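You operate a simulated robot arm through the tools that you are given. There is no shell and no other tool. Be economical: measure what you need, move in short steps, check, and stop when the job is done.

You run a simulated two-armed robot. Do the job below in one go: nothing can be reset, and whatever is moved stays where it is left.

## Task
Pick up the can that says "rinse" from the top of the steel bench with one hand, pass it to the other hand and put it on the front corner of the machine table. Set down upright: can.
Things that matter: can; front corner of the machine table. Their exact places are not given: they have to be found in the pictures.

It is judged by the outcome, as a careful person would: the job done as asked, and still so three seconds after it is handed in. It fails if anything else is knocked over, pushed out of place, dropped, spilled or broken.

## Robot
Two 7-joint arms with two-finger parallel grippers on one trunk, on a base that drives. Base frame: it is fixed to the floor where the robot stands at the start and does not move with it; the origin is under the middle of the robot, x ahead of it, y to its left, z up; the surface under the hand at the start is at about z = 0.86. Units: m, degrees, N and s.
The left shoulder is at the start at [0.07, 0.13, 1.187], the right one opposite. With the tool pointing down near the work surface each hand reaches from about 0.2 to 0.52 m from the robot's upright axis, wherever it stands, measured 20 degrees to its own side. Places, roughly: front corner of the machine table [-1.3, 0.2, 0.8]. Payload 1.57 kg a hand.
The tool frame of a hand sits at the grasp point between the pads (the TCP): z along the fingers, y along the line on which they close. The tips reach 0.03 m beyond it. Largest opening 0.08 m; finger width 0.017, thickness 0.012; the body of the gripper, 0.04 by 0.082 m, starts 0.08 m behind the TCP.
Orientation is told as [roll, pitch, yaw] about the base's x, y, z axes, in that order, counted from this pose: with the fingers straight down and closing along the base's y, the tool's x points along the base's -x, its y along +y and its z along -z.

## Interface
- The arms move only by the tool step_arm. It takes "left_moves", "right_moves" or both (then of equal length, played together; a hand with none holds still); each is a list that holds one entry, the list of rows, each a list of 6 numbers: the shift along the tool's x, y, z in m, then the turn, a rotation vector about the tool's x, y, z in degrees. In form: [[[tx, ty, tz, rx, ry, rz], ...]]. A call has 1 to 12 rows; each row is the pose to reach, as a shift and turn from the pose commanded when the call began, along the tool's axes at that moment. "left_grip" and "right_grip" are, for a hand that has rows, the opening, from 0 (shut) to 1 (fully open), set as the call begins (left out, the last holds). Rows are played at 5 a second. More than 0.05 m and 8.6 degrees between two rows, or a gripper value outside its range, and nothing of the call is played. A pose out of reach is approached as far as the arm can. The call stops where the force on the tool passes 40 N (or 10 N more than at its start, if that is more) or the arm is blocked; 0.2 s more then pass. The fingers move at their own pace (about 0.108 m/s each) and stop on an object; they squeeze with about 25 N. The grip force told is the motor's: it shows also when the fingers shut on nothing. Time passes only in rows, and 0.2 s behind the last, so rows that repeat a pose let the fingers close. The reply holds the time, the measured pose of the TCP, the force on the tool along the base axes, the opening and the grip force, in the units named above and with some noise, with the torque about the TCP (base axes, N m) and any sound that the robot's microphone picked up, and new pictures: "pictures" is both (left out), scene, wrist or none (wrist: the cameras of the hands that moved).
- Cameras (640 x 400 px; columns grow to the right, rows downward): "scene" is now at [0.1208, 0.0393, 1.3958]; the picture's right is [0.48, -0.88, 0.00], its down [-0.65, -0.36, -0.67] and it looks along [0.59, 0.32, -0.74] (base axes); focal length 295 px, centre (320, 200). "left" rides on the left gripper at [0.072, 0.007, -0.122] in its tool frame; the picture's right is [-0.09, 1.00, 0.00], its down [-0.84, -0.08, -0.54] and it looks along [-0.54, -0.05, 0.84] (tool axes); focal length 238 px, centre (320, 200). "right" rides on the right gripper at [0.072, -0.007, -0.122] in its tool frame; the picture's right is [0.09, 1.00, 0.00], its down [-0.84, 0.08, -0.54] and it looks along [-0.54, 0.05, 0.84] (tool axes); focal length 238 px, centre (320, 200).
- raise_lower(by): slides the trunk up (or, below 0, down) by that many m; the arms and the scene camera ride with it, the base frame stays. It gives what a move gives, with no picture.
- steer(legs): drives the robot by 1 to 6 legs, each [ahead, left, turn to the left] in m, m and degrees, along the robot's own axes; the way and the turn of a leg run together, so that a leg with both is an arc; at most 1.5 m and 180 degrees a leg. The arms and the cameras ride along, it lands a little off, and it stops where it bumps. It gives what a move gives, and a new picture of the scene camera.
- pan_tilt(pan, tilt): turns the head with the scene camera to pan (to the left, within 86 degrees either way) and tilt (down, from -29 to 69), counted from straight ahead of the robot. It gives what a move gives, and a new picture of the scene camera.
- point_at(camera, pixels): for up to 12 pixels [column, row] of the newest picture of that camera ("zoom" is the newest enlarged one), the place [x, y, z] in the base frame of the surface seen there, good to about 0.002 m. The clock stands still meanwhile.
- zoom(camera, box): a new picture of the part [left, top, right, bottom] of that camera's present view, enlarged. The clock stands still meanwhile.
- job_done(): hands the job in; it is judged then, once.

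Keep the steps short. Do not move on a guess: measure, check each grasp and each placing, and mend mistakes. In all there are 80 turns and 260 pictures (those below and enlarged ones count). Leave the grippers open and the arms clear of the work at the hand-in unless told otherwise, and finish with a single line.

The tools are called after "Emit:" as a command line: name --argument value ..., lists and objects as JSON in quotes. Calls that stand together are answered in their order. step_arm: Moves the arms, as the interface text tells. Its arguments: {"type":"object","properties":{"left_moves":{"type":"array"},"left_grip":{"type":"number"},"right_moves":{"type":"array"},"right_grip":{"type":"number"},"pictures":{"type":"string","enum":["both","scene","wrist","none"]}},"required":[]} The other tools are called the same way: raise_lower (by) slides the trunk up or down; steer (legs) drives the base; pan_tilt (pan, tilt) turns the head that bears the scene camera; point_at (camera, pixels) gives the place of the surface under pixels of a picture; zoom (camera, box) takes an enlarged picture of a part of a camera's view; job_done () hands the job in.

At the start:

```text
clock: 0.0
left_tcp_pos: [0.2421, 0.264, 1.0723]
left_tcp_rot: [0.0, 0.0, 0.0]
left_force: [0.3, 0.8, -0.1]
left_torque: [0.03, -0.02, 0.02]
left_finger_gap: 0.08
left_gripper_force: 0.1
right_tcp_pos: [0.3794, 0.0062, 1.1146]
right_tcp_rot: [0.1, -0.1, -0.1]
right_force: [0.4, 0.1, 0.2]
right_torque: [0.02, 0.03, 0.0]
right_finger_gap: 0.0801
right_gripper_force: 0.1
trunk travel left (down, up): [-0.825, 0.115]
robot x, y, heading: [0.0012, -0.0009, -0.1]
head pan, tilt: [28.6, 48.0]
```

scene: 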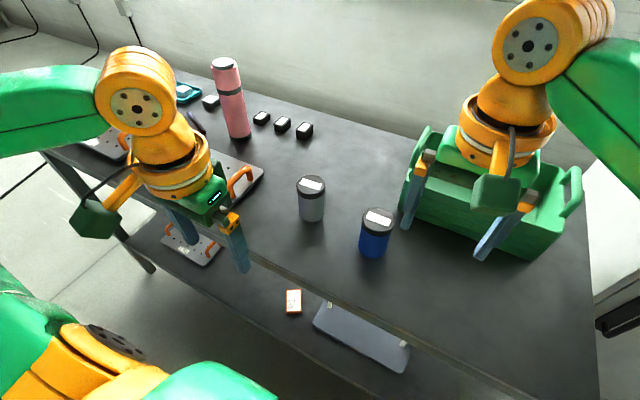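
right: 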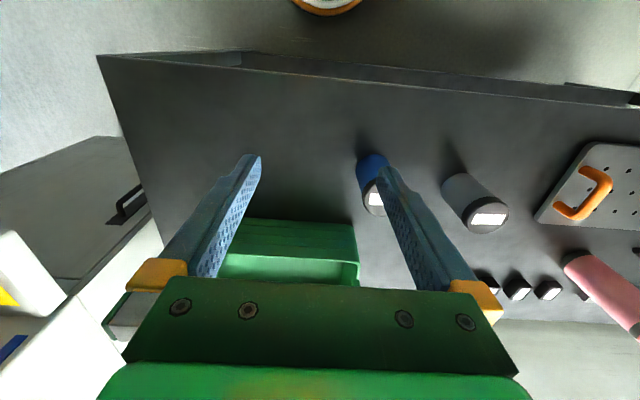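
left: 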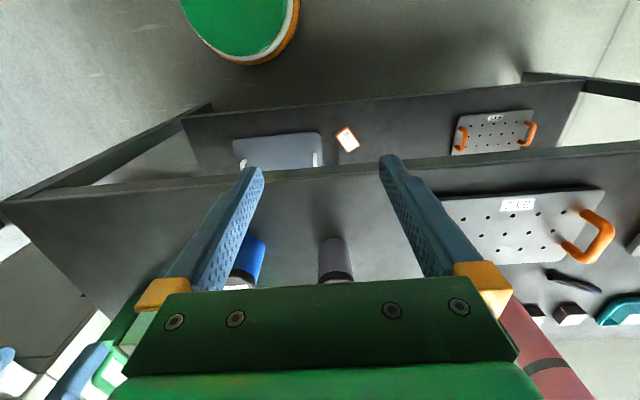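

I see two cans on the bench: grey at (311,198) and blue at (376,233), with labels on top. I'll zoom in to read the labels and measure both.

Emit:
zoom --camera "scene" --box '[280, 160, 420, 270]'

Emit:
point_at --camera "scene" --pixels '[[311, 186], [312, 208], [380, 217], [374, 245], [340, 230], [310, 222], [372, 259], [430, 200], [238, 130], [300, 131]]'

```text
3.64 times, centred on (350, 215) of scene
```

zoom: 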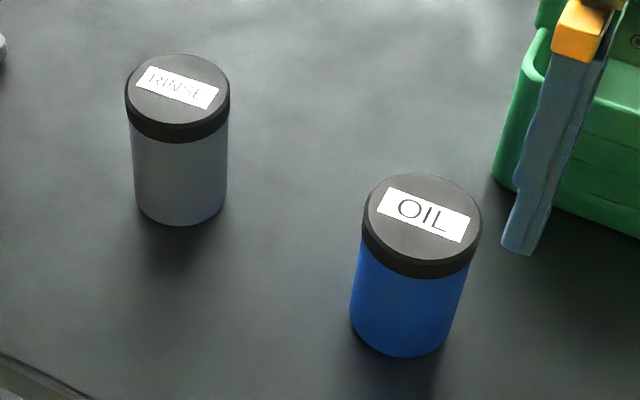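

```text
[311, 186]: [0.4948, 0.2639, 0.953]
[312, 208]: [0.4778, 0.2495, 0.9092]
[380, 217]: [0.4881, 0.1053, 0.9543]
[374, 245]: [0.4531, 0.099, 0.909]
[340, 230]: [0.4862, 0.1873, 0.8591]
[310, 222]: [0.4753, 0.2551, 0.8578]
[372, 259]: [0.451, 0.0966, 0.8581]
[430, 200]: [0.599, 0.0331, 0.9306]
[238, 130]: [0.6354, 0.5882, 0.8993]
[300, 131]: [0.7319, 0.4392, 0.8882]
```

The grey can (311,198) is "RINSE". My plan is to pick it from above with the left hand near its lid, take it in the right hand from the side lower down, and then place it. First I'll measure the lid's rim.

Emit:
point_at --camera "zoom" --pixels '[[128, 90], [227, 92], [178, 57], [178, 121], [178, 90], [180, 150], [135, 175], [222, 175]]'

Emit:
zoom --camera "left" --box '[220, 200, 440, 300]'

```text
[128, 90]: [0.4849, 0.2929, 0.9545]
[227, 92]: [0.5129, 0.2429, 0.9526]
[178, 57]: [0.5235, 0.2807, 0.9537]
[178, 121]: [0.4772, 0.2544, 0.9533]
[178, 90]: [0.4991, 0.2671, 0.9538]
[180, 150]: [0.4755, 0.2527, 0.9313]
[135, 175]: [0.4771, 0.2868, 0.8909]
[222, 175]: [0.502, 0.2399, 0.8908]
```

```text
2.91 times, centred on (330, 250) of left
```

zoom: 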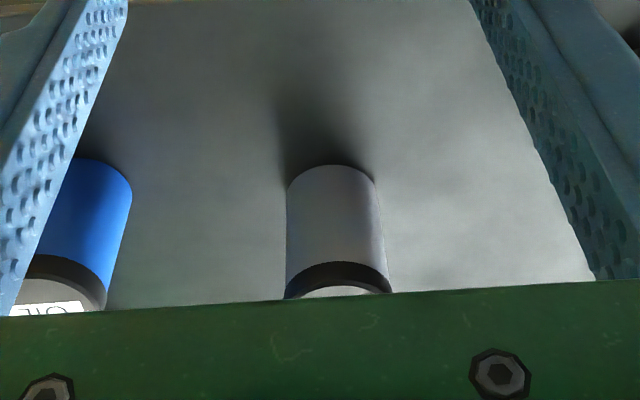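

Emit:
point_at --camera "scene" --pixels '[[275, 275], [350, 315], [430, 355], [360, 335], [293, 301], [450, 140], [575, 180], [425, 130], [400, 395]]'

```text
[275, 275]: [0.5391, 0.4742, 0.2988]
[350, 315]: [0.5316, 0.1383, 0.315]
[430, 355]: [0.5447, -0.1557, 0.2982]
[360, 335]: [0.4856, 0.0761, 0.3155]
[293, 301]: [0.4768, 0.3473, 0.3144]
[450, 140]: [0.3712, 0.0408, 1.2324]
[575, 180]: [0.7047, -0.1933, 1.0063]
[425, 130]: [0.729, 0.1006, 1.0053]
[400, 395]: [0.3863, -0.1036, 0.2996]
```

The can at (0.500, 0.268) is 0.567 m from the robot's axis, which is just beyond reach. I'll shift a little to the left and ahead.

Emit:
steer --legs '[[0.04, 0.12, 0]]'

```text
clock: 1.3
left_tcp_pos: [0.2813, 0.3838, 1.0743]
left_tcp_rot: [0.1, -0.1, 0.2]
left_force: [-0.1, -0.6, 0.0]
left_torque: [0.04, -0.01, 0.0]
left_finger_gap: 0.0801
left_gripper_force: 0.1
right_tcp_pos: [0.4185, 0.1259, 1.1143]
right_tcp_rot: [0.3, -0.1, 0.0]
right_force: [-0.1, 0.1, -0.1]
right_torque: [0.03, -0.04, 0.04]
right_finger_gap: 0.0797
right_gripper_force: 0.0
trunk travel left (down, up): [-0.825, 0.115]
robot x, y, heading: [0.0377, 0.1212, 0.0]
head pan, tilt: [28.6, 48.0]
```

scene: 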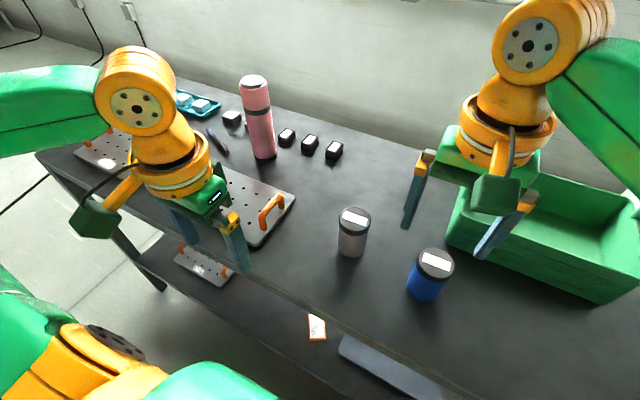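

The left hand needs to go above the can, and the right hand should move aside first. I'll move both at the height they are now.

Emit:
step_arm --left_moves '[[[-0.0365, -0.019, 0, 0, 0, 0], [-0.073, -0.039, 0, 0, 0, 0], [-0.1095, -0.058, 0, 0, 0, 0], [-0.146, -0.077, 0, 0, 0, 0], [-0.1825, -0.097, 0, 0, 0, 0], [-0.219, -0.116, 0, 0, 0, 0]]]' --right_moves '[[[0.02, -0.04, 0, 0, 0, 0], [0.04, -0.08, 0, 0, 0, 0], [0.05, -0.12, 0, 0, 0, 0], [0.06, -0.14, 0, 0, 0, 0], [0.06, -0.14, 0, 0, 0, 0], [0.06, -0.14, 0, 0, 0, 0]]]' --left_grip 1

```text
clock: 2.7
left_tcp_pos: [0.4601, 0.2973, 1.0696]
left_tcp_rot: [-0.1, -0.1, 0.2]
left_force: [0.4, -0.9, -0.6]
left_torque: [-0.03, 0.02, -0.01]
left_finger_gap: 0.0802
left_gripper_force: 0.0
left hand out of reach, approached as far as the arm can: row 5, 6
right_tcp_pos: [0.3582, -0.0123, 1.1142]
right_tcp_rot: [0.1, -0.1, 0.0]
right_force: [-0.4, 0.5, -1.0]
right_torque: [0.0, 0.0, 0.01]
right_finger_gap: 0.08
right_gripper_force: 0.1
trunk travel left (down, up): [-0.825, 0.115]
robot x, y, heading: [0.0394, 0.1237, 0.1]
head pan, tilt: [28.6, 48.0]
```

scene: 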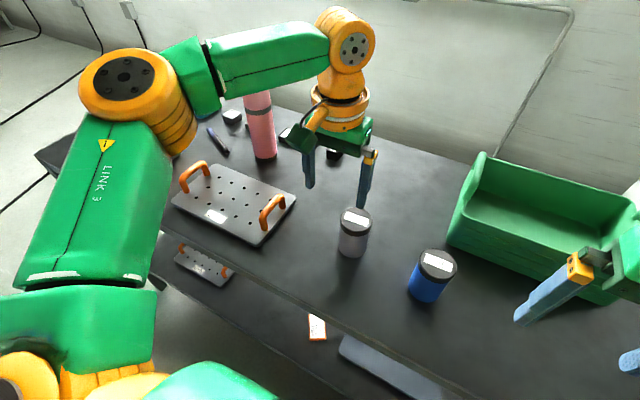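
right: 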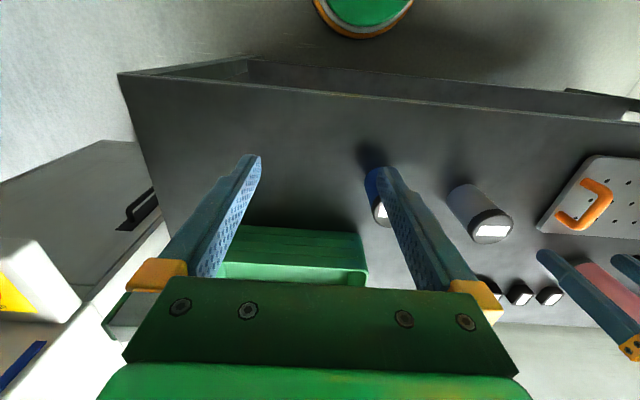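
left: 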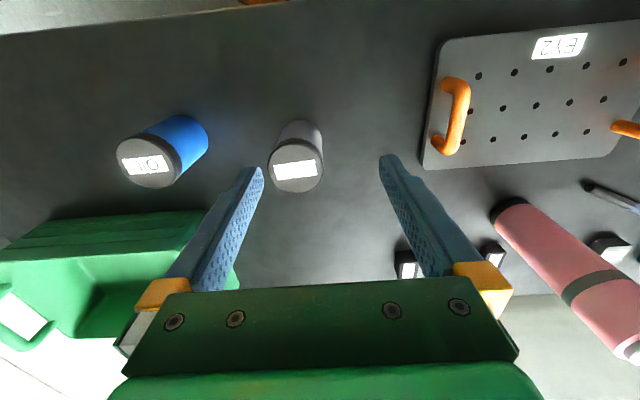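

The left arm ran out of reach at height 1.07, at (0.460, 0.297). Lower down it should reach further, so I'll go down a little where it is, with the tips still above the can, and then sideways.

Emit:
step_arm --left_moves '[[[0, 0, 0.035, 0, 0, 0], [0, 0, 0.07, 0, 0, 0], [-0.02, -0.015, 0.07, 0, 0, 0], [-0.04, -0.029, 0.07, 0, 0, 0], [-0.04, -0.029, 0.07, 0, 0, 0]]]' --pictures "scene"

Emit:
pan_tilt --pan 5 --tilt 69

```text
clock: 3.9
left_tcp_pos: [0.4566, 0.2959, 1.0088]
left_tcp_rot: [0.0, -0.1, 0.2]
left_force: [-0.1, 0.1, 0.0]
left_torque: [0.03, -0.02, 0.0]
left_finger_gap: 0.0798
left_gripper_force: 0.1
left hand out of reach, approached as far as the arm can: row 2, 3, 4, 5
right_tcp_pos: [0.3592, -0.0138, 1.1147]
right_tcp_rot: [0.1, -0.1, 0.0]
right_force: [-0.1, 0.1, 0.7]
right_torque: [0.01, 0.0, -0.03]
right_finger_gap: 0.0803
right_gripper_force: 0.0
trunk travel left (down, up): [-0.825, 0.115]
robot x, y, heading: [0.0372, 0.1197, -0.1]
head pan, tilt: [28.6, 48.0]
```

scene: 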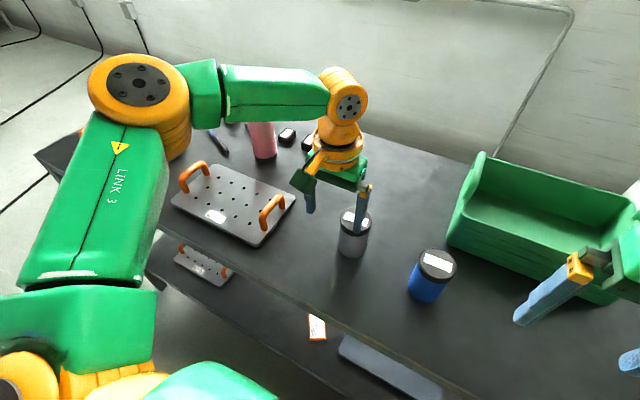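

```text
clock: 4.8
left_tcp_pos: [0.4569, 0.2958, 1.0103]
left_tcp_rot: [-0.1, -0.1, 0.1]
left_force: [0.0, 0.7, -0.1]
left_torque: [0.0, 0.03, -0.02]
left_finger_gap: 0.0801
left_gripper_force: 0.0
right_tcp_pos: [0.3583, -0.013, 1.1146]
right_tcp_rot: [0.1, -0.1, 0.0]
right_force: [-0.5, 0.2, 0.1]
right_torque: [-0.02, 0.0, 0.0]
right_finger_gap: 0.0802
right_gripper_force: 0.1
trunk travel left (down, up): [-0.825, 0.115]
robot x, y, heading: [0.0376, 0.1208, 0.1]
head pan, tilt: [5.0, 68.8]
```

scene: 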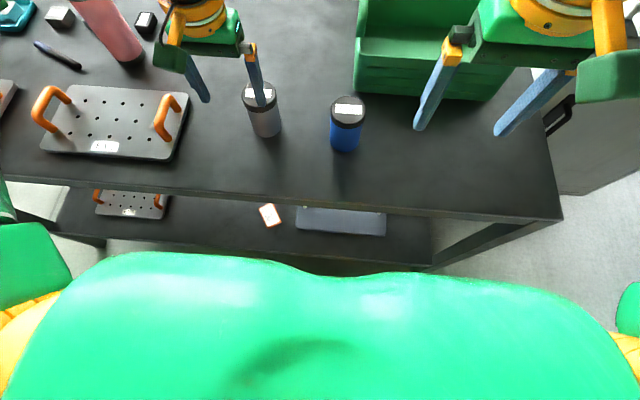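

Emit:
point_at --camera "scene" --pixels '[[300, 195], [300, 203], [300, 240], [280, 262], [250, 260], [330, 275], [200, 300], [450, 215]]'

```text
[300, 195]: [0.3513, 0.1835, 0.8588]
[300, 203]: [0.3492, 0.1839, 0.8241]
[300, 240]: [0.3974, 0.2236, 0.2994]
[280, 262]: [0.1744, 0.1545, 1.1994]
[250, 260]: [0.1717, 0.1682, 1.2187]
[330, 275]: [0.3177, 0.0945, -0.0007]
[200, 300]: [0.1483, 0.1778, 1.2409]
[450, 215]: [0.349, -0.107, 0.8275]
```

The bench edge is at x=0.349. The picture shows floor at x≈0.318 just ahead of the torso, so the base ends before that. 0.035 m more ahead is safe.

Emit:
steer --legs '[[0.035, 0, 0]]'

Emit:
step_arm --left_moves '[[[0, -0.014, 0, 0, 0, 0], [0, -0.028, 0, 0, 0, 0], [-0.008, -0.028, 0, 0, 0, 0], [-0.008, -0.028, 0, 0, 0, 0]]]'

```text
clock: 5.6
left_tcp_pos: [0.4855, 0.295, 1.0121]
left_tcp_rot: [-0.1, -0.4, 0.1]
left_force: [-0.1, -0.2, -0.5]
left_torque: [0.02, -0.02, 0.0]
left_finger_gap: 0.0801
left_gripper_force: 0.0
right_tcp_pos: [0.388, -0.0139, 1.1171]
right_tcp_rot: [0.1, -0.4, 0.0]
right_force: [-0.7, 0.5, -0.2]
right_torque: [0.0, -0.06, 0.0]
right_finger_gap: 0.08
right_gripper_force: 0.0
trunk travel left (down, up): [-0.825, 0.115]
robot x, y, heading: [0.0742, 0.1202, 0.3]
head pan, tilt: [5.0, 68.8]
```

scene: 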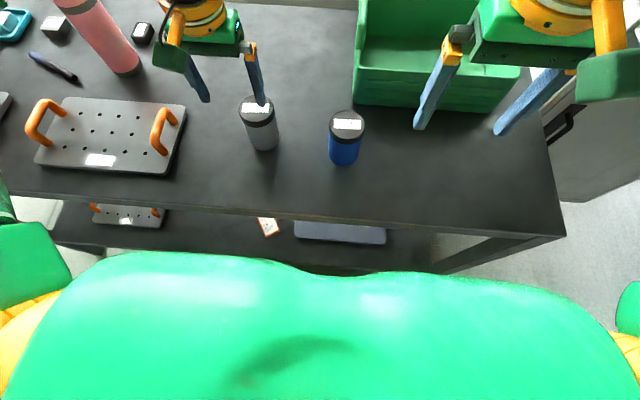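

```text
clock: 6.6
left_tcp_pos: [0.4835, 0.2812, 1.0133]
left_tcp_rot: [0.0, -0.1, 0.1]
left_force: [0.3, -0.5, 0.1]
left_torque: [-0.01, 0.06, 0.02]
left_finger_gap: 0.0799
left_gripper_force: 0.1
left hand out of reach, approached as far as the arm can: row 1, 2, 3, 4
right_tcp_pos: [0.3943, -0.0131, 1.1134]
right_tcp_rot: [0.0, -0.2, 0.0]
right_force: [-0.3, 0.8, -0.1]
right_torque: [-0.03, -0.01, -0.02]
right_finger_gap: 0.0802
right_gripper_force: 0.0
trunk travel left (down, up): [-0.825, 0.115]
robot x, y, heading: [0.0779, 0.1224, 0.1]
head pan, tilt: [5.0, 68.8]
```

scene: 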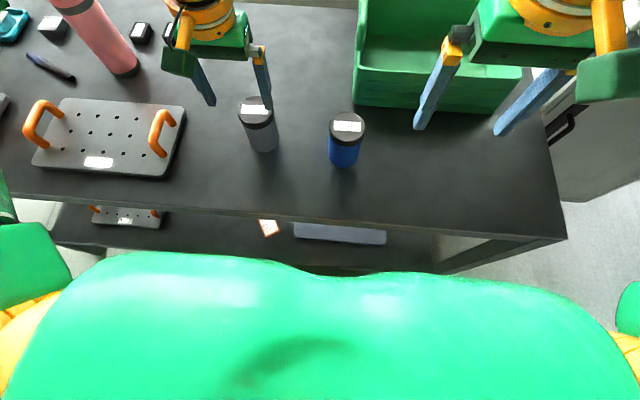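
left: 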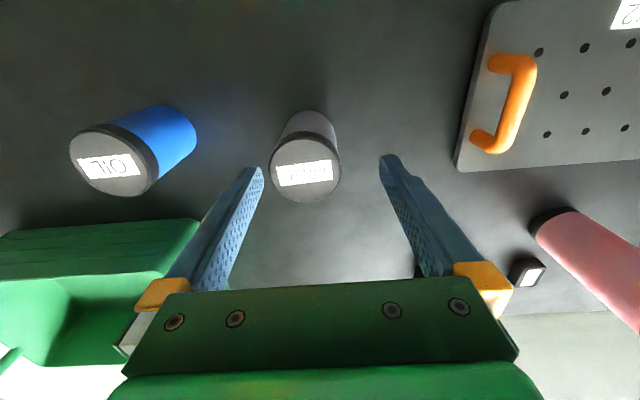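

The reach grows as the hand sits lower below the shoulder. I'll raise the trunk by 0.1 m, then line up the hand.

Emit:
raise_lower --by 0.1

Emit:
step_arm --left_moves '[[[0, 0, 0.05, 0, 0, 0], [0, 0, 0.1, 0, 0, 0], [-0.008, -0.007, 0.1, 0, 0, 0], [-0.0165, -0.013, 0.1, 0, 0, 0], [-0.0165, -0.013, 0.1, 0, 0, 0]]]'

```text
clock: 7.9
left_tcp_pos: [0.4824, 0.2812, 1.1149]
left_tcp_rot: [-0.2, 0.0, 0.2]
left_force: [-0.1, 0.4, -0.5]
left_torque: [-0.03, 0.0, -0.01]
left_finger_gap: 0.0801
left_gripper_force: 0.0
right_tcp_pos: [0.3942, -0.0141, 1.2147]
right_tcp_rot: [0.1, -0.1, 0.0]
right_force: [-0.6, 0.0, -0.7]
right_torque: [0.03, -0.01, -0.01]
right_finger_gap: 0.08
right_gripper_force: 0.1
trunk travel left (down, up): [-0.925, 0.015]
robot x, y, heading: [0.0735, 0.1224, 0.1]
head pan, tilt: [5.0, 68.8]
```

```text
clock: 9.1
left_tcp_pos: [0.4632, 0.3003, 1.0369]
left_tcp_rot: [-0.3, -0.2, 0.2]
left_force: [1.0, 0.8, 0.2]
left_torque: [0.02, 0.02, -0.02]
left_finger_gap: 0.08
left_gripper_force: 0.0
left hand out of reach, approached as far as the arm can: row 1, 2, 3, 4, 5
right_tcp_pos: [0.3944, -0.0136, 1.2148]
right_tcp_rot: [0.2, -0.1, 0.1]
right_force: [-0.9, 0.2, -0.4]
right_torque: [0.0, 0.02, 0.01]
right_finger_gap: 0.08
right_gripper_force: 0.1
trunk travel left (down, up): [-0.925, 0.015]
robot x, y, heading: [0.0782, 0.1232, -0.2]
head pan, tilt: [5.0, 68.8]
```

scene: 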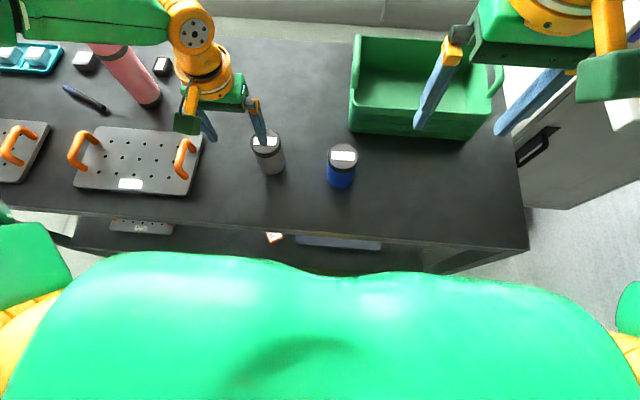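
left: 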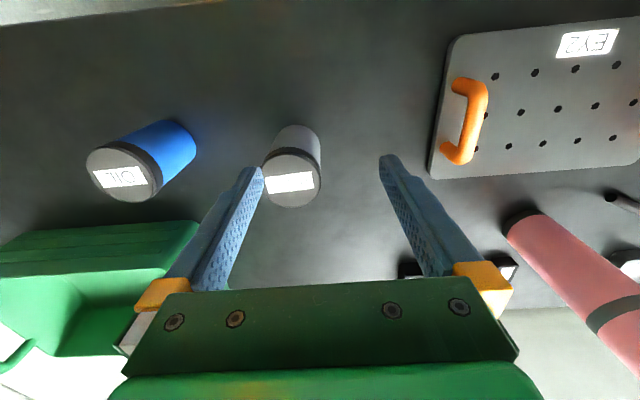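

Raising the trunk made it worse, so a joint limit is in play and not the arm's length. The can is round, so yaw is free. I'll lift the hand and turn it about its axis to see if that frees the reach.

Emit:
step_arm --left_moves '[[[0, 0, -0.03, 0, 0, 8], [0, 0, -0.03, 0, 0, 16], [0, 0, -0.03, 0, 0, 24], [0, 0, -0.03, 0, 0, 32], [0, 0, -0.03, 0, 0, 40], [-0.018, -0.015, -0.03, 0, 0, 40], [-0.037, -0.032, -0.03, 0, 0, 40], [-0.037, -0.032, -0.01, 0, 0, 40]]]' --pictures "scene"

```text
clock: 10.9
left_tcp_pos: [0.4737, 0.2906, 1.0666]
left_tcp_rot: [0.0, -0.3, -39.8]
left_force: [0.0, 0.3, 0.0]
left_torque: [-0.02, 0.02, -0.02]
left_finger_gap: 0.0797
left_gripper_force: 0.1
left hand out of reach, approached as far as the arm can: row 6, 7, 8
right_tcp_pos: [0.3936, -0.0129, 1.2145]
right_tcp_rot: [0.1, -0.1, 0.0]
right_force: [-0.2, -0.7, 0.4]
right_torque: [0.01, 0.02, -0.05]
right_finger_gap: 0.0799
right_gripper_force: 0.0
trunk travel left (down, up): [-0.925, 0.015]
robot x, y, heading: [0.0743, 0.1213, 0.4]
head pan, tilt: [5.0, 68.8]
```

scene: 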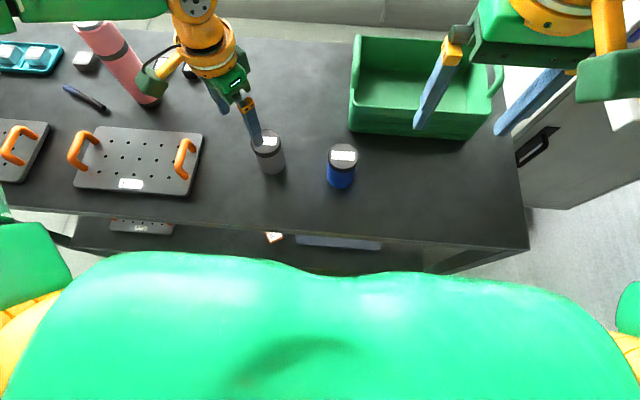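

Yaw isn't the limit. The path into the pose may be, so I'll pull back, turn to yaw 0, go inward, and then go forward again.

Emit:
step_arm --left_moves '[[[0.0383, -0.0322, 0, 0, 0, -8], [0.0766, -0.0643, 0, 0, 0, -16], [0.054, -0.091, 0, 0, 0, -24], [0.0316, -0.118, 0, 0, 0, -32], [0, -0.091, 0, 0, 0, -40], [-0.032, -0.064, 0, 0, 0, -40], [-0.0642, -0.0375, 0, 0, 0, -40]]]' --pictures "scene"

Emit:
pan_tilt --pan 30 --tilt 30

```text
clock: 12.5
left_tcp_pos: [0.457, 0.262, 1.0855]
left_tcp_rot: [-0.2, -0.2, 0.2]
left_force: [0.1, -0.2, -1.2]
left_torque: [-0.02, 0.02, 0.02]
left_finger_gap: 0.0801
left_gripper_force: 0.1
left hand out of reach, approached as far as the arm can: row 4, 5, 6, 7
right_tcp_pos: [0.3948, -0.0136, 1.2157]
right_tcp_rot: [0.1, 0.0, 0.1]
right_force: [-0.3, 0.2, 0.3]
right_torque: [-0.04, 0.04, 0.01]
right_finger_gap: 0.0801
right_gripper_force: 0.0
trunk travel left (down, up): [-0.925, 0.015]
robot x, y, heading: [0.0755, 0.1255, 0.1]
head pan, tilt: [5.0, 68.8]
```

scene: 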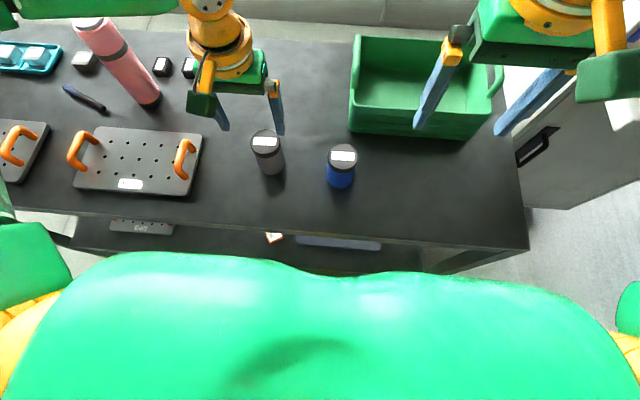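

```text
clock: 13.6
left_tcp_pos: [0.4552, 0.2621, 1.0863]
left_tcp_rot: [-0.2, -0.3, 0.1]
left_force: [0.5, -0.1, 1.0]
left_torque: [-0.01, -0.03, 0.01]
left_finger_gap: 0.0798
left_gripper_force: 0.1
right_tcp_pos: [0.3931, -0.013, 1.2161]
right_tcp_rot: [0.0, 0.0, 0.0]
right_force: [0.4, -0.5, 0.7]
right_torque: [-0.02, 0.02, 0.03]
right_finger_gap: 0.0801
right_gripper_force: 0.1
trunk travel left (down, up): [-0.925, 0.015]
robot x, y, heading: [0.0761, 0.1221, 0.1]
head pan, tilt: [30.0, 30.0]
```

scene: 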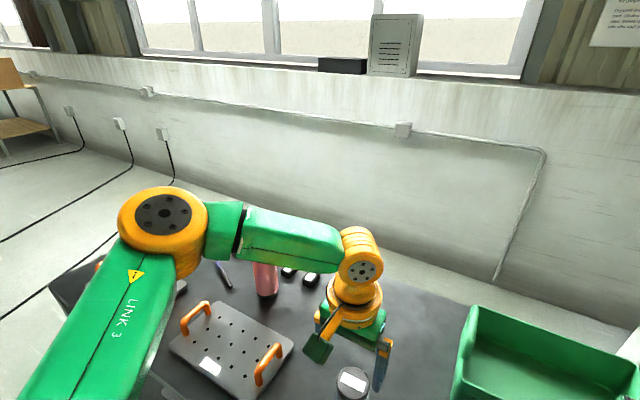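

It's the inward direction that is blocked, with the elbow standing far out to the left. I'll test whether the hand reaches low and forward when it is further out to the left, staying well above the plate.

Emit:
step_arm --left_moves '[[[0, 0.04, 0, 0, 0, 0], [0, 0.08, 0, 0, 0, 0], [0, 0.11, 0, 0, 0, 0], [0, 0.11, 0.04, 0, 0, 0], [0, 0.11, 0.07, 0, 0, 0], [-0.03, 0.11, 0.07, 0, 0, 0], [-0.05, 0.11, 0.07, 0, 0, 0]]]' --pictures "scene"

```text
clock: 15.2
left_tcp_pos: [0.4924, 0.3749, 1.0238]
left_tcp_rot: [-0.1, -0.3, 0.1]
left_force: [0.3, -0.5, 0.5]
left_torque: [0.02, -0.01, 0.03]
left_finger_gap: 0.08
left_gripper_force: 0.1
left hand out of reach, approached as far as the arm can: row 7
right_tcp_pos: [0.3944, -0.0137, 1.2137]
right_tcp_rot: [0.1, -0.1, 0.0]
right_force: [-0.1, 0.1, 0.6]
right_torque: [0.0, 0.0, -0.01]
right_finger_gap: 0.0798
right_gripper_force: 0.0
trunk travel left (down, up): [-0.925, 0.015]
robot x, y, heading: [0.0739, 0.1186, 0.3]
head pan, tilt: [30.0, 30.0]
```

scene: 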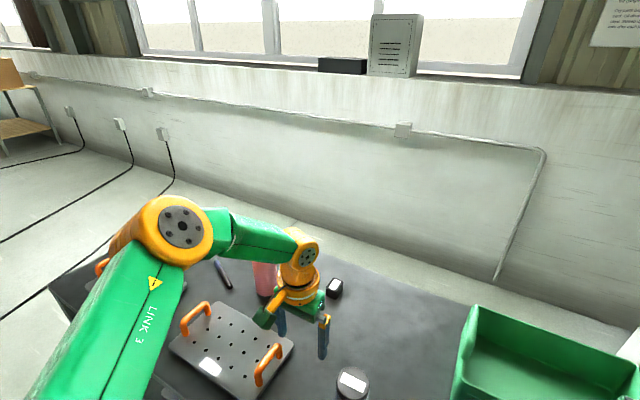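

The hand reached (0.42, 0.255) relative to the robot low down. So I'll lift the hand, move the robot right 0.105 m and slightly ahead, and bring the trunk back down.

Emit:
step_arm --left_moves '[[[0.02, 0, -0.045, 0, 0, 0], [0.02, 0, -0.09, 0, 0, 0]]]' --pictures "none"

Emit:
steer --legs '[[0.012, -0.105, 0]]'

Emit:
raise_lower --by -0.1

Emit:
pan_tilt --pan 25 --tilt 45

```text
clock: 15.8
left_tcp_pos: [0.4699, 0.375, 1.1165]
left_tcp_rot: [0.0, -0.2, 0.2]
left_force: [-0.5, -0.5, -0.2]
left_torque: [-0.04, -0.01, 0.02]
left_finger_gap: 0.0802
left_gripper_force: 0.0
right_tcp_pos: [0.3921, -0.0134, 1.2143]
right_tcp_rot: [0.2, -0.2, 0.0]
right_force: [0.2, -0.5, -0.1]
right_torque: [0.01, -0.03, -0.01]
right_finger_gap: 0.0801
right_gripper_force: 0.0
trunk travel left (down, up): [-0.925, 0.015]
robot x, y, heading: [0.0789, 0.1223, 0.1]
head pan, tilt: [30.0, 30.0]
```

```text
clock: 17.0
left_tcp_pos: [0.4833, 0.279, 1.1157]
left_tcp_rot: [-0.5, -0.1, 0.2]
left_force: [0.5, 0.5, 0.7]
left_torque: [-0.03, 0.01, -0.02]
left_finger_gap: 0.08
left_gripper_force: 0.1
right_tcp_pos: [0.4053, -0.1111, 1.2155]
right_tcp_rot: [-0.2, -0.1, 0.0]
right_force: [-0.2, 1.0, 0.0]
right_torque: [0.0, -0.01, -0.01]
right_finger_gap: 0.0802
right_gripper_force: 0.1
trunk travel left (down, up): [-0.925, 0.015]
robot x, y, heading: [0.087, 0.0194, -0.1]
head pan, tilt: [30.0, 30.0]
```

scene: 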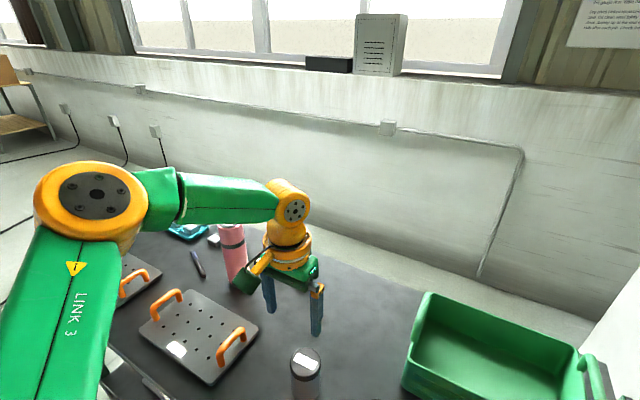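

```text
clock: 18.3
left_tcp_pos: [0.4843, 0.2736, 1.0149]
left_tcp_rot: [-0.1, -0.1, 0.2]
left_force: [0.1, 0.0, -0.2]
left_torque: [-0.01, 0.05, 0.01]
left_finger_gap: 0.0799
left_gripper_force: 0.1
right_tcp_pos: [0.4068, -0.1169, 1.1138]
right_tcp_rot: [0.1, -0.2, 0.0]
right_force: [0.0, -0.5, 0.1]
right_torque: [0.02, -0.02, 0.01]
right_finger_gap: 0.08
right_gripper_force: 0.1
trunk travel left (down, up): [-0.825, 0.115]
robot x, y, heading: [0.0876, 0.0152, -0.0]
head pan, tilt: [30.0, 30.0]
```

```text
clock: 19.1
left_tcp_pos: [0.4834, 0.2734, 1.0157]
left_tcp_rot: [-0.1, -0.1, 0.1]
left_force: [0.4, -0.3, 0.1]
left_torque: [0.02, 0.01, -0.01]
left_finger_gap: 0.0803
left_gripper_force: 0.0
right_tcp_pos: [0.4062, -0.1164, 1.1139]
right_tcp_rot: [0.2, -0.2, 0.1]
right_force: [-0.5, -0.3, 0.5]
right_torque: [-0.02, 0.02, 0.01]
right_finger_gap: 0.08
right_gripper_force: 0.0
trunk travel left (down, up): [-0.825, 0.115]
robot x, y, heading: [0.0886, 0.0171, -0.1]
head pan, tilt: [25.0, 45.0]
```

scene: 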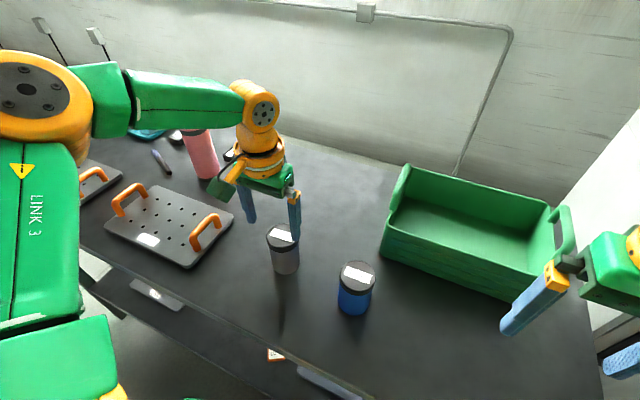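

The hand is now almost above the can. I'll align it at this height and check.

Emit:
step_arm --left_moves '[[[-0.0165, -0.0055, 0, 0, 0, 0], [-0.0165, -0.0055, 0, 0, 0, 0]]]'

Emit:
point_at --camera "scene" --pixels '[[284, 236], [268, 234], [299, 242], [285, 246]]'

```text
clock: 19.7
left_tcp_pos: [0.499, 0.268, 1.016]
left_tcp_rot: [-0.2, -0.1, 0.2]
left_force: [-0.8, 0.1, -0.2]
left_torque: [0.01, 0.01, 0.0]
left_finger_gap: 0.08
left_gripper_force: 0.1
right_tcp_pos: [0.4068, -0.1167, 1.1146]
right_tcp_rot: [0.0, -0.1, 0.1]
right_force: [-0.5, 0.4, 0.2]
right_torque: [0.0, 0.05, 0.03]
right_finger_gap: 0.08
right_gripper_force: 0.1
trunk travel left (down, up): [-0.825, 0.115]
robot x, y, heading: [0.0909, 0.0191, 0.1]
head pan, tilt: [25.0, 45.0]
```

scene: 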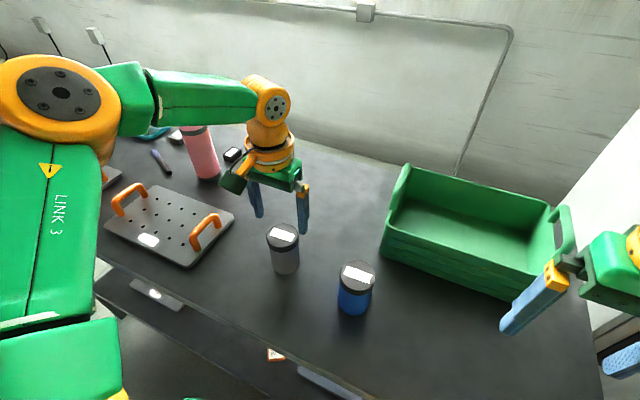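
left: 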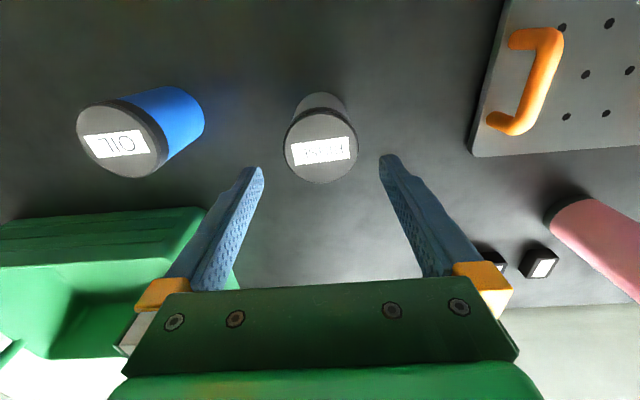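

```text
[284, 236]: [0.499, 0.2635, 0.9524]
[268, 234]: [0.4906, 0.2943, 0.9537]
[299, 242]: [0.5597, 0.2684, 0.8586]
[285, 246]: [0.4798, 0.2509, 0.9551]
```

The can is centred between the fingers at (320,145). I'll lower to TCP z≈0.945 with the fingers open.

Emit:
step_arm --left_moves '[[[0, 0, 0.025, 0, 0, 0], [0, 0, 0.05, 0, 0, 0], [0, 0, 0.071, 0, 0, 0]]]'

```text
clock: 20.5
left_tcp_pos: [0.4987, 0.2678, 0.9434]
left_tcp_rot: [0.0, 0.0, 0.3]
left_force: [-0.6, -0.2, 0.0]
left_torque: [-0.01, 0.01, 0.01]
left_finger_gap: 0.08
left_gripper_force: 0.0
right_tcp_pos: [0.4057, -0.1161, 1.114]
right_tcp_rot: [0.1, -0.1, 0.2]
right_force: [0.2, -0.1, -0.1]
right_torque: [0.01, 0.0, -0.01]
right_finger_gap: 0.0801
right_gripper_force: 0.1
trunk travel left (down, up): [-0.825, 0.115]
robot x, y, heading: [0.0879, 0.0172, -0.1]
head pan, tilt: [25.0, 45.0]
```

scene: 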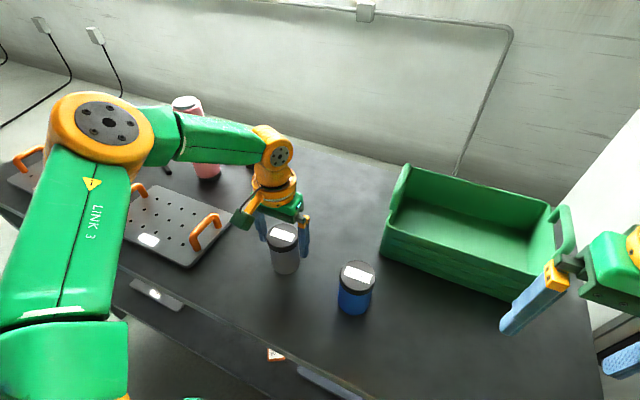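
left: 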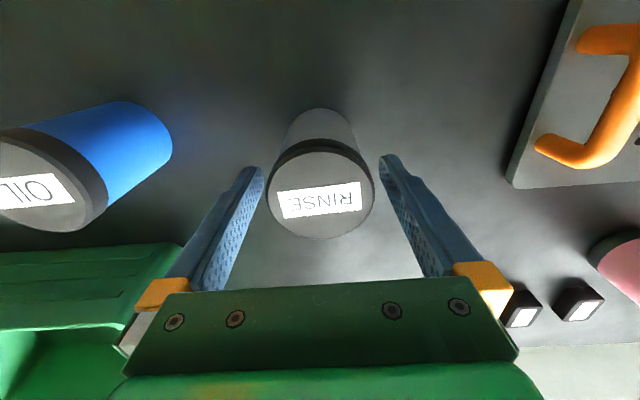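

The lid sits between the fingers as wanted. I'll close the left gripper.

Emit:
step_arm --left_moves '[[[0, 0, 0.071, 0, 0, 0], [0, 0, 0.071, 0, 0, 0], [0, 0, 0.071, 0, 0, 0]]]' --left_grip 0 --pictures "none"

```text
refused: row 1 steps farther than a row can; nothing moved
```

Each call's rows count from the pose at its start, so they should be zeros here.

Emit:
step_arm --left_moves '[[[0, 0, 0, 0, 0, 0], [0, 0, 0, 0, 0, 0], [0, 0, 0, 0, 0, 0]]]' --left_grip 0 --pictures "none"

Emit:
step_arm --left_moves '[[[0, 0, -0.03, 0, 0, 0], [0, 0, -0.07, 0, 0, 0], [0, 0, -0.11, 0, 0, 0]]]'

```text
clock: 21.3
left_tcp_pos: [0.4998, 0.2685, 0.9445]
left_tcp_rot: [-0.1, -0.1, 0.2]
left_force: [0.4, -0.2, 0.8]
left_torque: [-0.03, 0.01, 0.0]
left_finger_gap: 0.0606
left_gripper_force: 25.3
right_tcp_pos: [0.4053, -0.1167, 1.1146]
right_tcp_rot: [0.1, -0.1, 0.0]
right_force: [0.5, 0.1, -1.1]
right_torque: [-0.03, 0.02, -0.01]
right_finger_gap: 0.0799
right_gripper_force: 0.0
trunk travel left (down, up): [-0.825, 0.115]
robot x, y, heading: [0.0852, 0.0198, 0.3]
head pan, tilt: [25.0, 45.0]
```

```text
clock: 22.1
left_tcp_pos: [0.5014, 0.2683, 1.0552]
left_tcp_rot: [-0.1, -0.1, 0.2]
left_force: [-0.4, -0.8, -3.1]
left_torque: [0.0, 0.01, 0.0]
left_finger_gap: 0.0607
left_gripper_force: 24.8
right_tcp_pos: [0.4076, -0.1173, 1.114]
right_tcp_rot: [0.1, 0.0, -0.1]
right_force: [-0.4, -0.2, 0.0]
right_torque: [0.0, 0.03, 0.0]
right_finger_gap: 0.0799
right_gripper_force: 0.0
trunk travel left (down, up): [-0.825, 0.115]
robot x, y, heading: [0.088, 0.0173, -0.0]
head pan, tilt: [25.0, 45.0]
```

scene: 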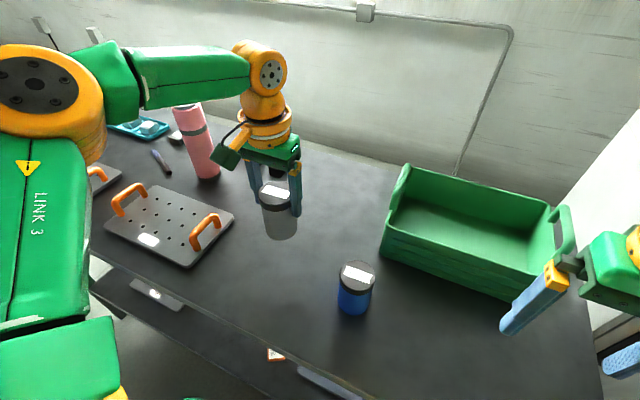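
left: 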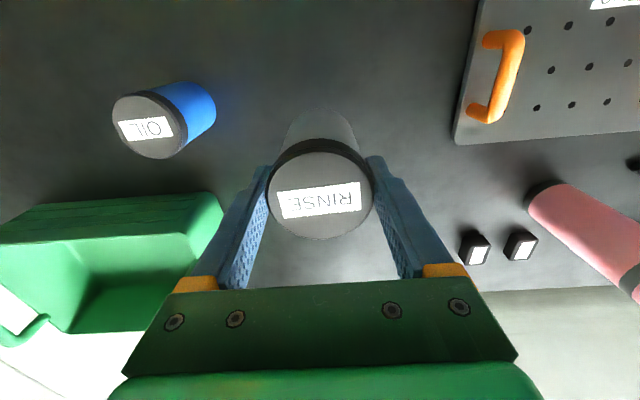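

The can is held: gap 0.0607 m, about 3 N of weight. I'll back away from the bench, then look around before turning.

Emit:
steer --legs '[[-0.3, 0, 0]]'

Emit:
pan_tilt --pan 86 --tilt 20

Emit:
pan_tilt --pan -86 --tilt 20

```text
clock: 24.1
left_tcp_pos: [0.2097, 0.2677, 1.0542]
left_tcp_rot: [-0.1, 0.0, 0.2]
left_force: [0.7, -0.1, -2.3]
left_torque: [-0.01, 0.02, -0.01]
left_finger_gap: 0.0613
left_gripper_force: 24.2
right_tcp_pos: [0.1134, -0.117, 1.1135]
right_tcp_rot: [0.1, 0.1, 0.2]
right_force: [-0.4, 0.6, 0.7]
right_torque: [-0.02, -0.01, 0.05]
right_finger_gap: 0.08
right_gripper_force: 0.1
trunk travel left (down, up): [-0.825, 0.115]
robot x, y, heading: [-0.2087, 0.0147, 0.0]
head pan, tilt: [25.0, 45.0]
```

scene: 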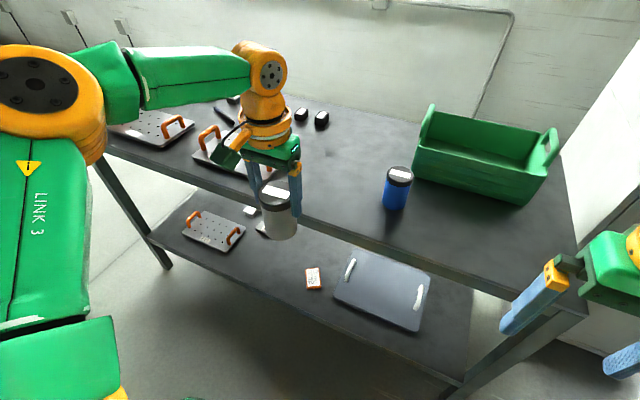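

```text
clock: 25.4
left_tcp_pos: [0.208, 0.2688, 1.0542]
left_tcp_rot: [-0.1, 0.0, 0.2]
left_force: [0.1, 0.3, -2.2]
left_torque: [-0.04, 0.01, 0.04]
left_finger_gap: 0.0611
left_gripper_force: 25.4
right_tcp_pos: [0.1125, -0.1169, 1.1143]
right_tcp_rot: [0.1, -0.2, 0.0]
right_force: [0.2, -0.2, -0.9]
right_torque: [-0.02, 0.0, 0.04]
right_finger_gap: 0.08
right_gripper_force: 0.1
trunk travel left (down, up): [-0.825, 0.115]
robot x, y, heading: [-0.2072, 0.0126, 0.2]
head pan, tilt: [85.9, 20.0]
```

scene: 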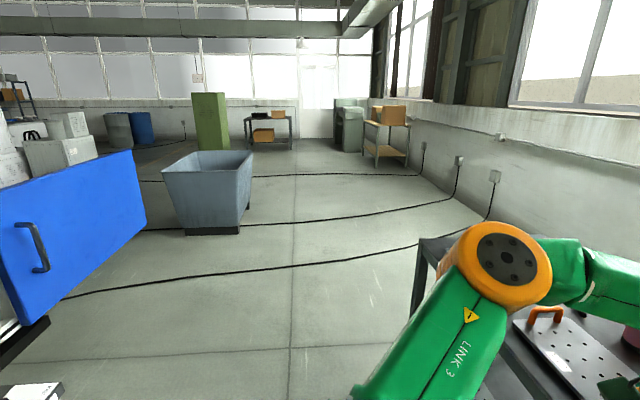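

```text
clock: 28.0
left_tcp_pos: [0.2066, 0.2683, 1.0544]
left_tcp_rot: [-0.2, -0.1, 0.2]
left_force: [0.3, -1.0, -1.9]
left_torque: [0.01, 0.01, 0.03]
left_finger_gap: 0.061
left_gripper_force: 25.8
right_tcp_pos: [0.113, -0.117, 1.1141]
right_tcp_rot: [0.1, -0.1, 0.1]
right_force: [0.3, 0.4, -0.7]
right_torque: [0.0, 0.0, -0.01]
right_finger_gap: 0.0801
right_gripper_force: 0.1
trunk travel left (down, up): [-0.825, 0.115]
robot x, y, heading: [-0.2071, 0.0162, 0.1]
head pan, tilt: [-85.9, 20.0]
```

scene: 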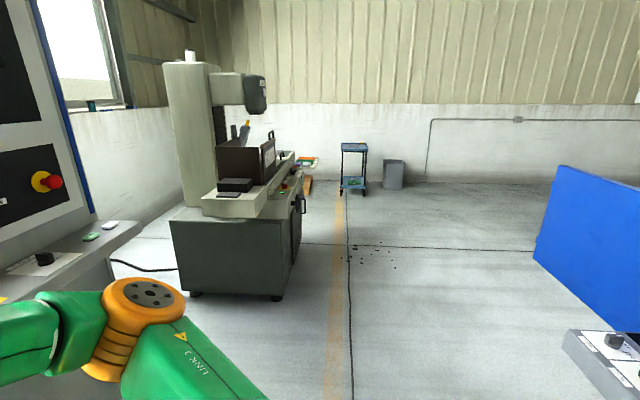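

Emit:
point_at --camera "scene" --pixels '[[600, 350], [565, 345], [560, 180], [545, 240], [630, 300], [80, 250], [20, 260], [100, 245], [150, 300]]'

Emit:
pan_tilt --pan 86 --tilt 45

Emit:
point_at --camera "scene" --pixels '[[40, 100], [100, 80], [20, 240], [60, 200], [10, 300], [50, 280]]'

```text
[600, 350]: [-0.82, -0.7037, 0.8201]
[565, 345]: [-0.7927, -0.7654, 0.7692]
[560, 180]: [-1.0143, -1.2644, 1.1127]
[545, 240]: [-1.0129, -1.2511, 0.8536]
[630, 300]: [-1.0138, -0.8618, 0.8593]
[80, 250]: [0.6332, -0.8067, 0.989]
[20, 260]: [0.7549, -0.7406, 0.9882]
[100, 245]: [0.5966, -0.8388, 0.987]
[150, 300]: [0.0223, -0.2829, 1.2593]
```

```text
clock: 30.6
left_tcp_pos: [0.2068, 0.2679, 1.0545]
left_tcp_rot: [-0.2, -0.1, 0.2]
left_force: [-0.5, -0.2, -2.3]
left_torque: [-0.01, 0.02, -0.03]
left_finger_gap: 0.0609
left_gripper_force: 25.1
right_tcp_pos: [0.1138, -0.1168, 1.1137]
right_tcp_rot: [0.1, -0.1, 0.0]
right_force: [-0.6, 0.2, 0.0]
right_torque: [-0.02, 0.0, 0.0]
right_finger_gap: 0.0801
right_gripper_force: 0.1
trunk travel left (down, up): [-0.825, 0.115]
robot x, y, heading: [-0.2047, 0.0236, 0.2]
head pan, tilt: [85.9, 45.0]
```

scene: 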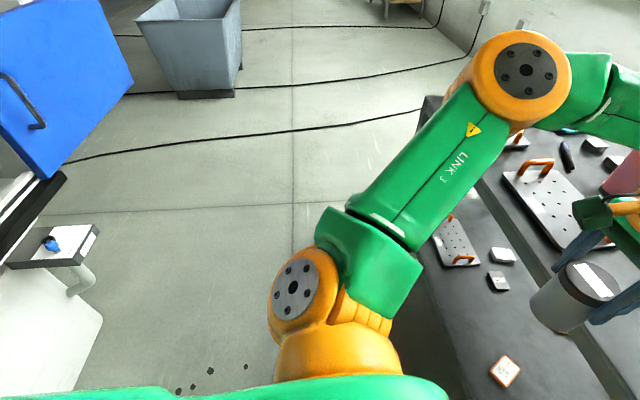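

```text
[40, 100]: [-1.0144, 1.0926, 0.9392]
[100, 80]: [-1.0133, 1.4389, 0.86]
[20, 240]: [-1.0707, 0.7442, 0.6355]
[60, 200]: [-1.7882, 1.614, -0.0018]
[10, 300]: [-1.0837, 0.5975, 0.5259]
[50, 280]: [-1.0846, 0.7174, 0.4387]
```

There's clear room around me: the machine front is at x≈-1.08 and its console at (-0.8,-0.7). I'll turn around in place and look at the machine table.

Emit:
pan_tilt --pan 0 --tilt 30

Emit:
steer --legs '[[0, 0, 179]]'

```text
clock: 32.2
left_tcp_pos: [0.2076, 0.2675, 1.0553]
left_tcp_rot: [-0.1, -0.1, 0.2]
left_force: [0.6, 0.7, -1.7]
left_torque: [-0.02, -0.01, 0.0]
left_finger_gap: 0.0608
left_gripper_force: 24.7
right_tcp_pos: [0.1125, -0.1165, 1.114]
right_tcp_rot: [0.1, -0.1, 0.1]
right_force: [0.8, 0.6, 0.4]
right_torque: [0.04, -0.01, 0.0]
right_finger_gap: 0.0799
right_gripper_force: 0.0
trunk travel left (down, up): [-0.825, 0.115]
robot x, y, heading: [-0.2075, 0.0153, 0.1]
head pan, tilt: [0.0, 30.0]
```

scene: 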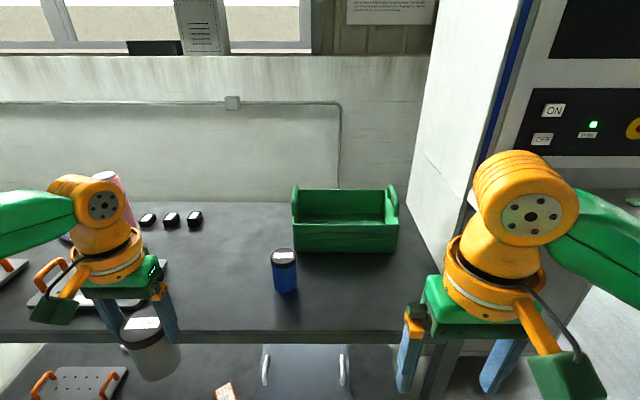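

```text
clock: 39.9
left_tcp_pos: [-0.6262, -0.2253, 1.0541]
left_tcp_rot: [0.0, -0.1, 179.2]
left_force: [-0.1, 0.0, -1.8]
left_torque: [0.01, 0.01, 0.04]
left_finger_gap: 0.0608
left_gripper_force: 24.9
right_tcp_pos: [-0.5235, 0.1588, 1.1147]
right_tcp_rot: [0.1, -0.1, 179.0]
right_force: [0.3, 0.8, 0.0]
right_torque: [0.02, -0.02, -0.03]
right_finger_gap: 0.08
right_gripper_force: 0.0
trunk travel left (down, up): [-0.825, 0.115]
robot x, y, heading: [-0.2094, 0.0147, 179.1]
head pan, tilt: [0.0, 30.0]
```

scene: 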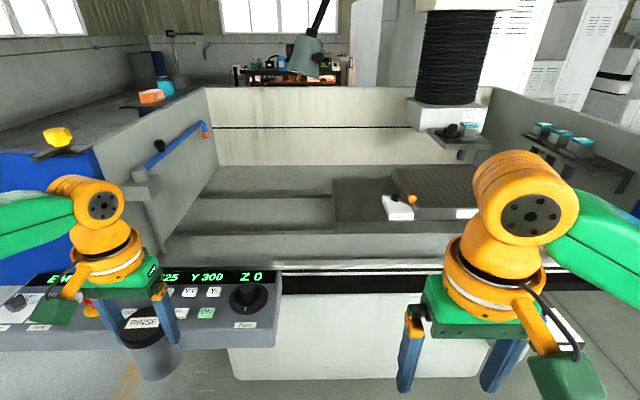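

Emit:
zoom --camera "scene" --box '[300, 120, 500, 280]'

Emit:
point_at --camera "scene" --pixels '[[345, 210], [335, 220], [335, 180], [360, 200], [395, 200], [397, 214], [395, 180], [470, 215], [350, 240], [350, 262], [300, 215]]'

```text
2.50 times, centred on (400, 200) of scene
```

zoom: 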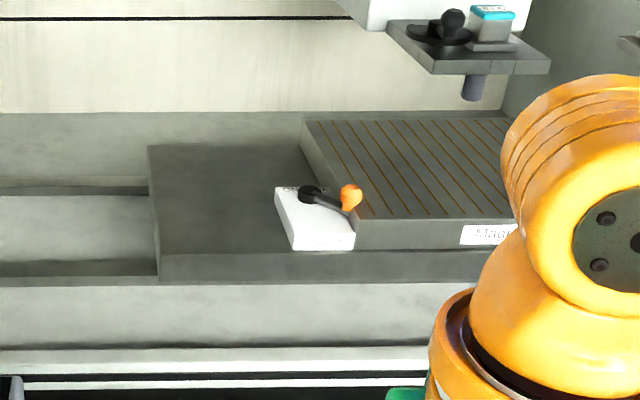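

```text
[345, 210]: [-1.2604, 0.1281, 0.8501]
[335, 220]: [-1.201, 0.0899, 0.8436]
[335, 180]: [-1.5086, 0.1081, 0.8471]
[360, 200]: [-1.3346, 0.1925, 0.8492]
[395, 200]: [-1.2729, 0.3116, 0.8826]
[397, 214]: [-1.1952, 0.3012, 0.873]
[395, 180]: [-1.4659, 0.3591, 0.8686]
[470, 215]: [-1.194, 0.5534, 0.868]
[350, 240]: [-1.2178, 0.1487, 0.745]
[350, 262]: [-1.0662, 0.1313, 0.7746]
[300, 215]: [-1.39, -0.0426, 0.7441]
```

Emit:
point_at --camera "scene" --pixels '[[320, 268], [320, 280], [320, 295], [320, 350], [270, 300], [265, 340], [210, 275], [225, 310], [340, 237], [328, 200], [560, 285], [380, 226], [250, 240]]'

Emit:
pan_tilt --pan 0 --tilt 60

```text
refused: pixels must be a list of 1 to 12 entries
```

```text
clock: 40.8
left_tcp_pos: [-0.6262, -0.2253, 1.055]
left_tcp_rot: [-0.1, -0.1, 179.3]
left_force: [-0.4, 0.2, -3.1]
left_torque: [0.01, -0.01, 0.0]
left_finger_gap: 0.0609
left_gripper_force: 25.0
right_tcp_pos: [-0.523, 0.1585, 1.1139]
right_tcp_rot: [0.2, -0.1, 178.9]
right_force: [-0.2, -0.9, -0.1]
right_torque: [-0.02, -0.01, -0.02]
right_finger_gap: 0.0801
right_gripper_force: 0.1
trunk travel left (down, up): [-0.825, 0.115]
robot x, y, heading: [-0.2069, 0.0173, 179.3]
head pan, tilt: [0.0, 60.0]
```

scene: 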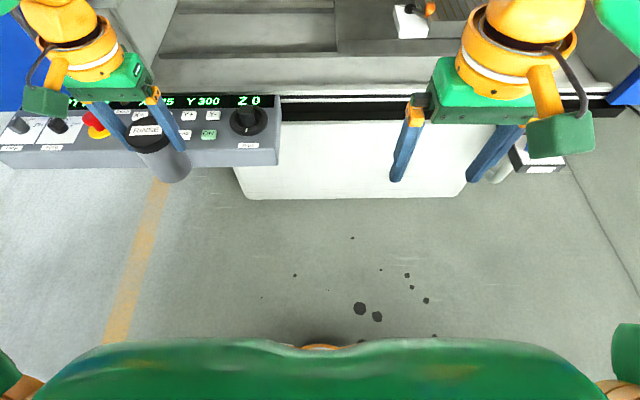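

Emit:
point_at --camera "scene" --pixels '[[320, 85], [320, 105], [320, 125], [320, 160], [320, 196], [278, 115], [276, 160], [200, 165], [245, 195], [460, 195], [540, 165], [320, 348]]'

```text
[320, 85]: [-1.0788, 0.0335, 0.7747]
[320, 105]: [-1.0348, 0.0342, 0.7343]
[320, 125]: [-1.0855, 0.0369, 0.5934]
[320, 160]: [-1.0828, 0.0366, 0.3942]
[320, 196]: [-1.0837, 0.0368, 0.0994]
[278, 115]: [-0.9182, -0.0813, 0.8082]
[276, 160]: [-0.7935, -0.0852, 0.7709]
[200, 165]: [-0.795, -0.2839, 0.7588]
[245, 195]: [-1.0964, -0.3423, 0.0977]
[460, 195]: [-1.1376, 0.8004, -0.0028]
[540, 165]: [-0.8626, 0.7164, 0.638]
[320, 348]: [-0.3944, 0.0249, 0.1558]
```

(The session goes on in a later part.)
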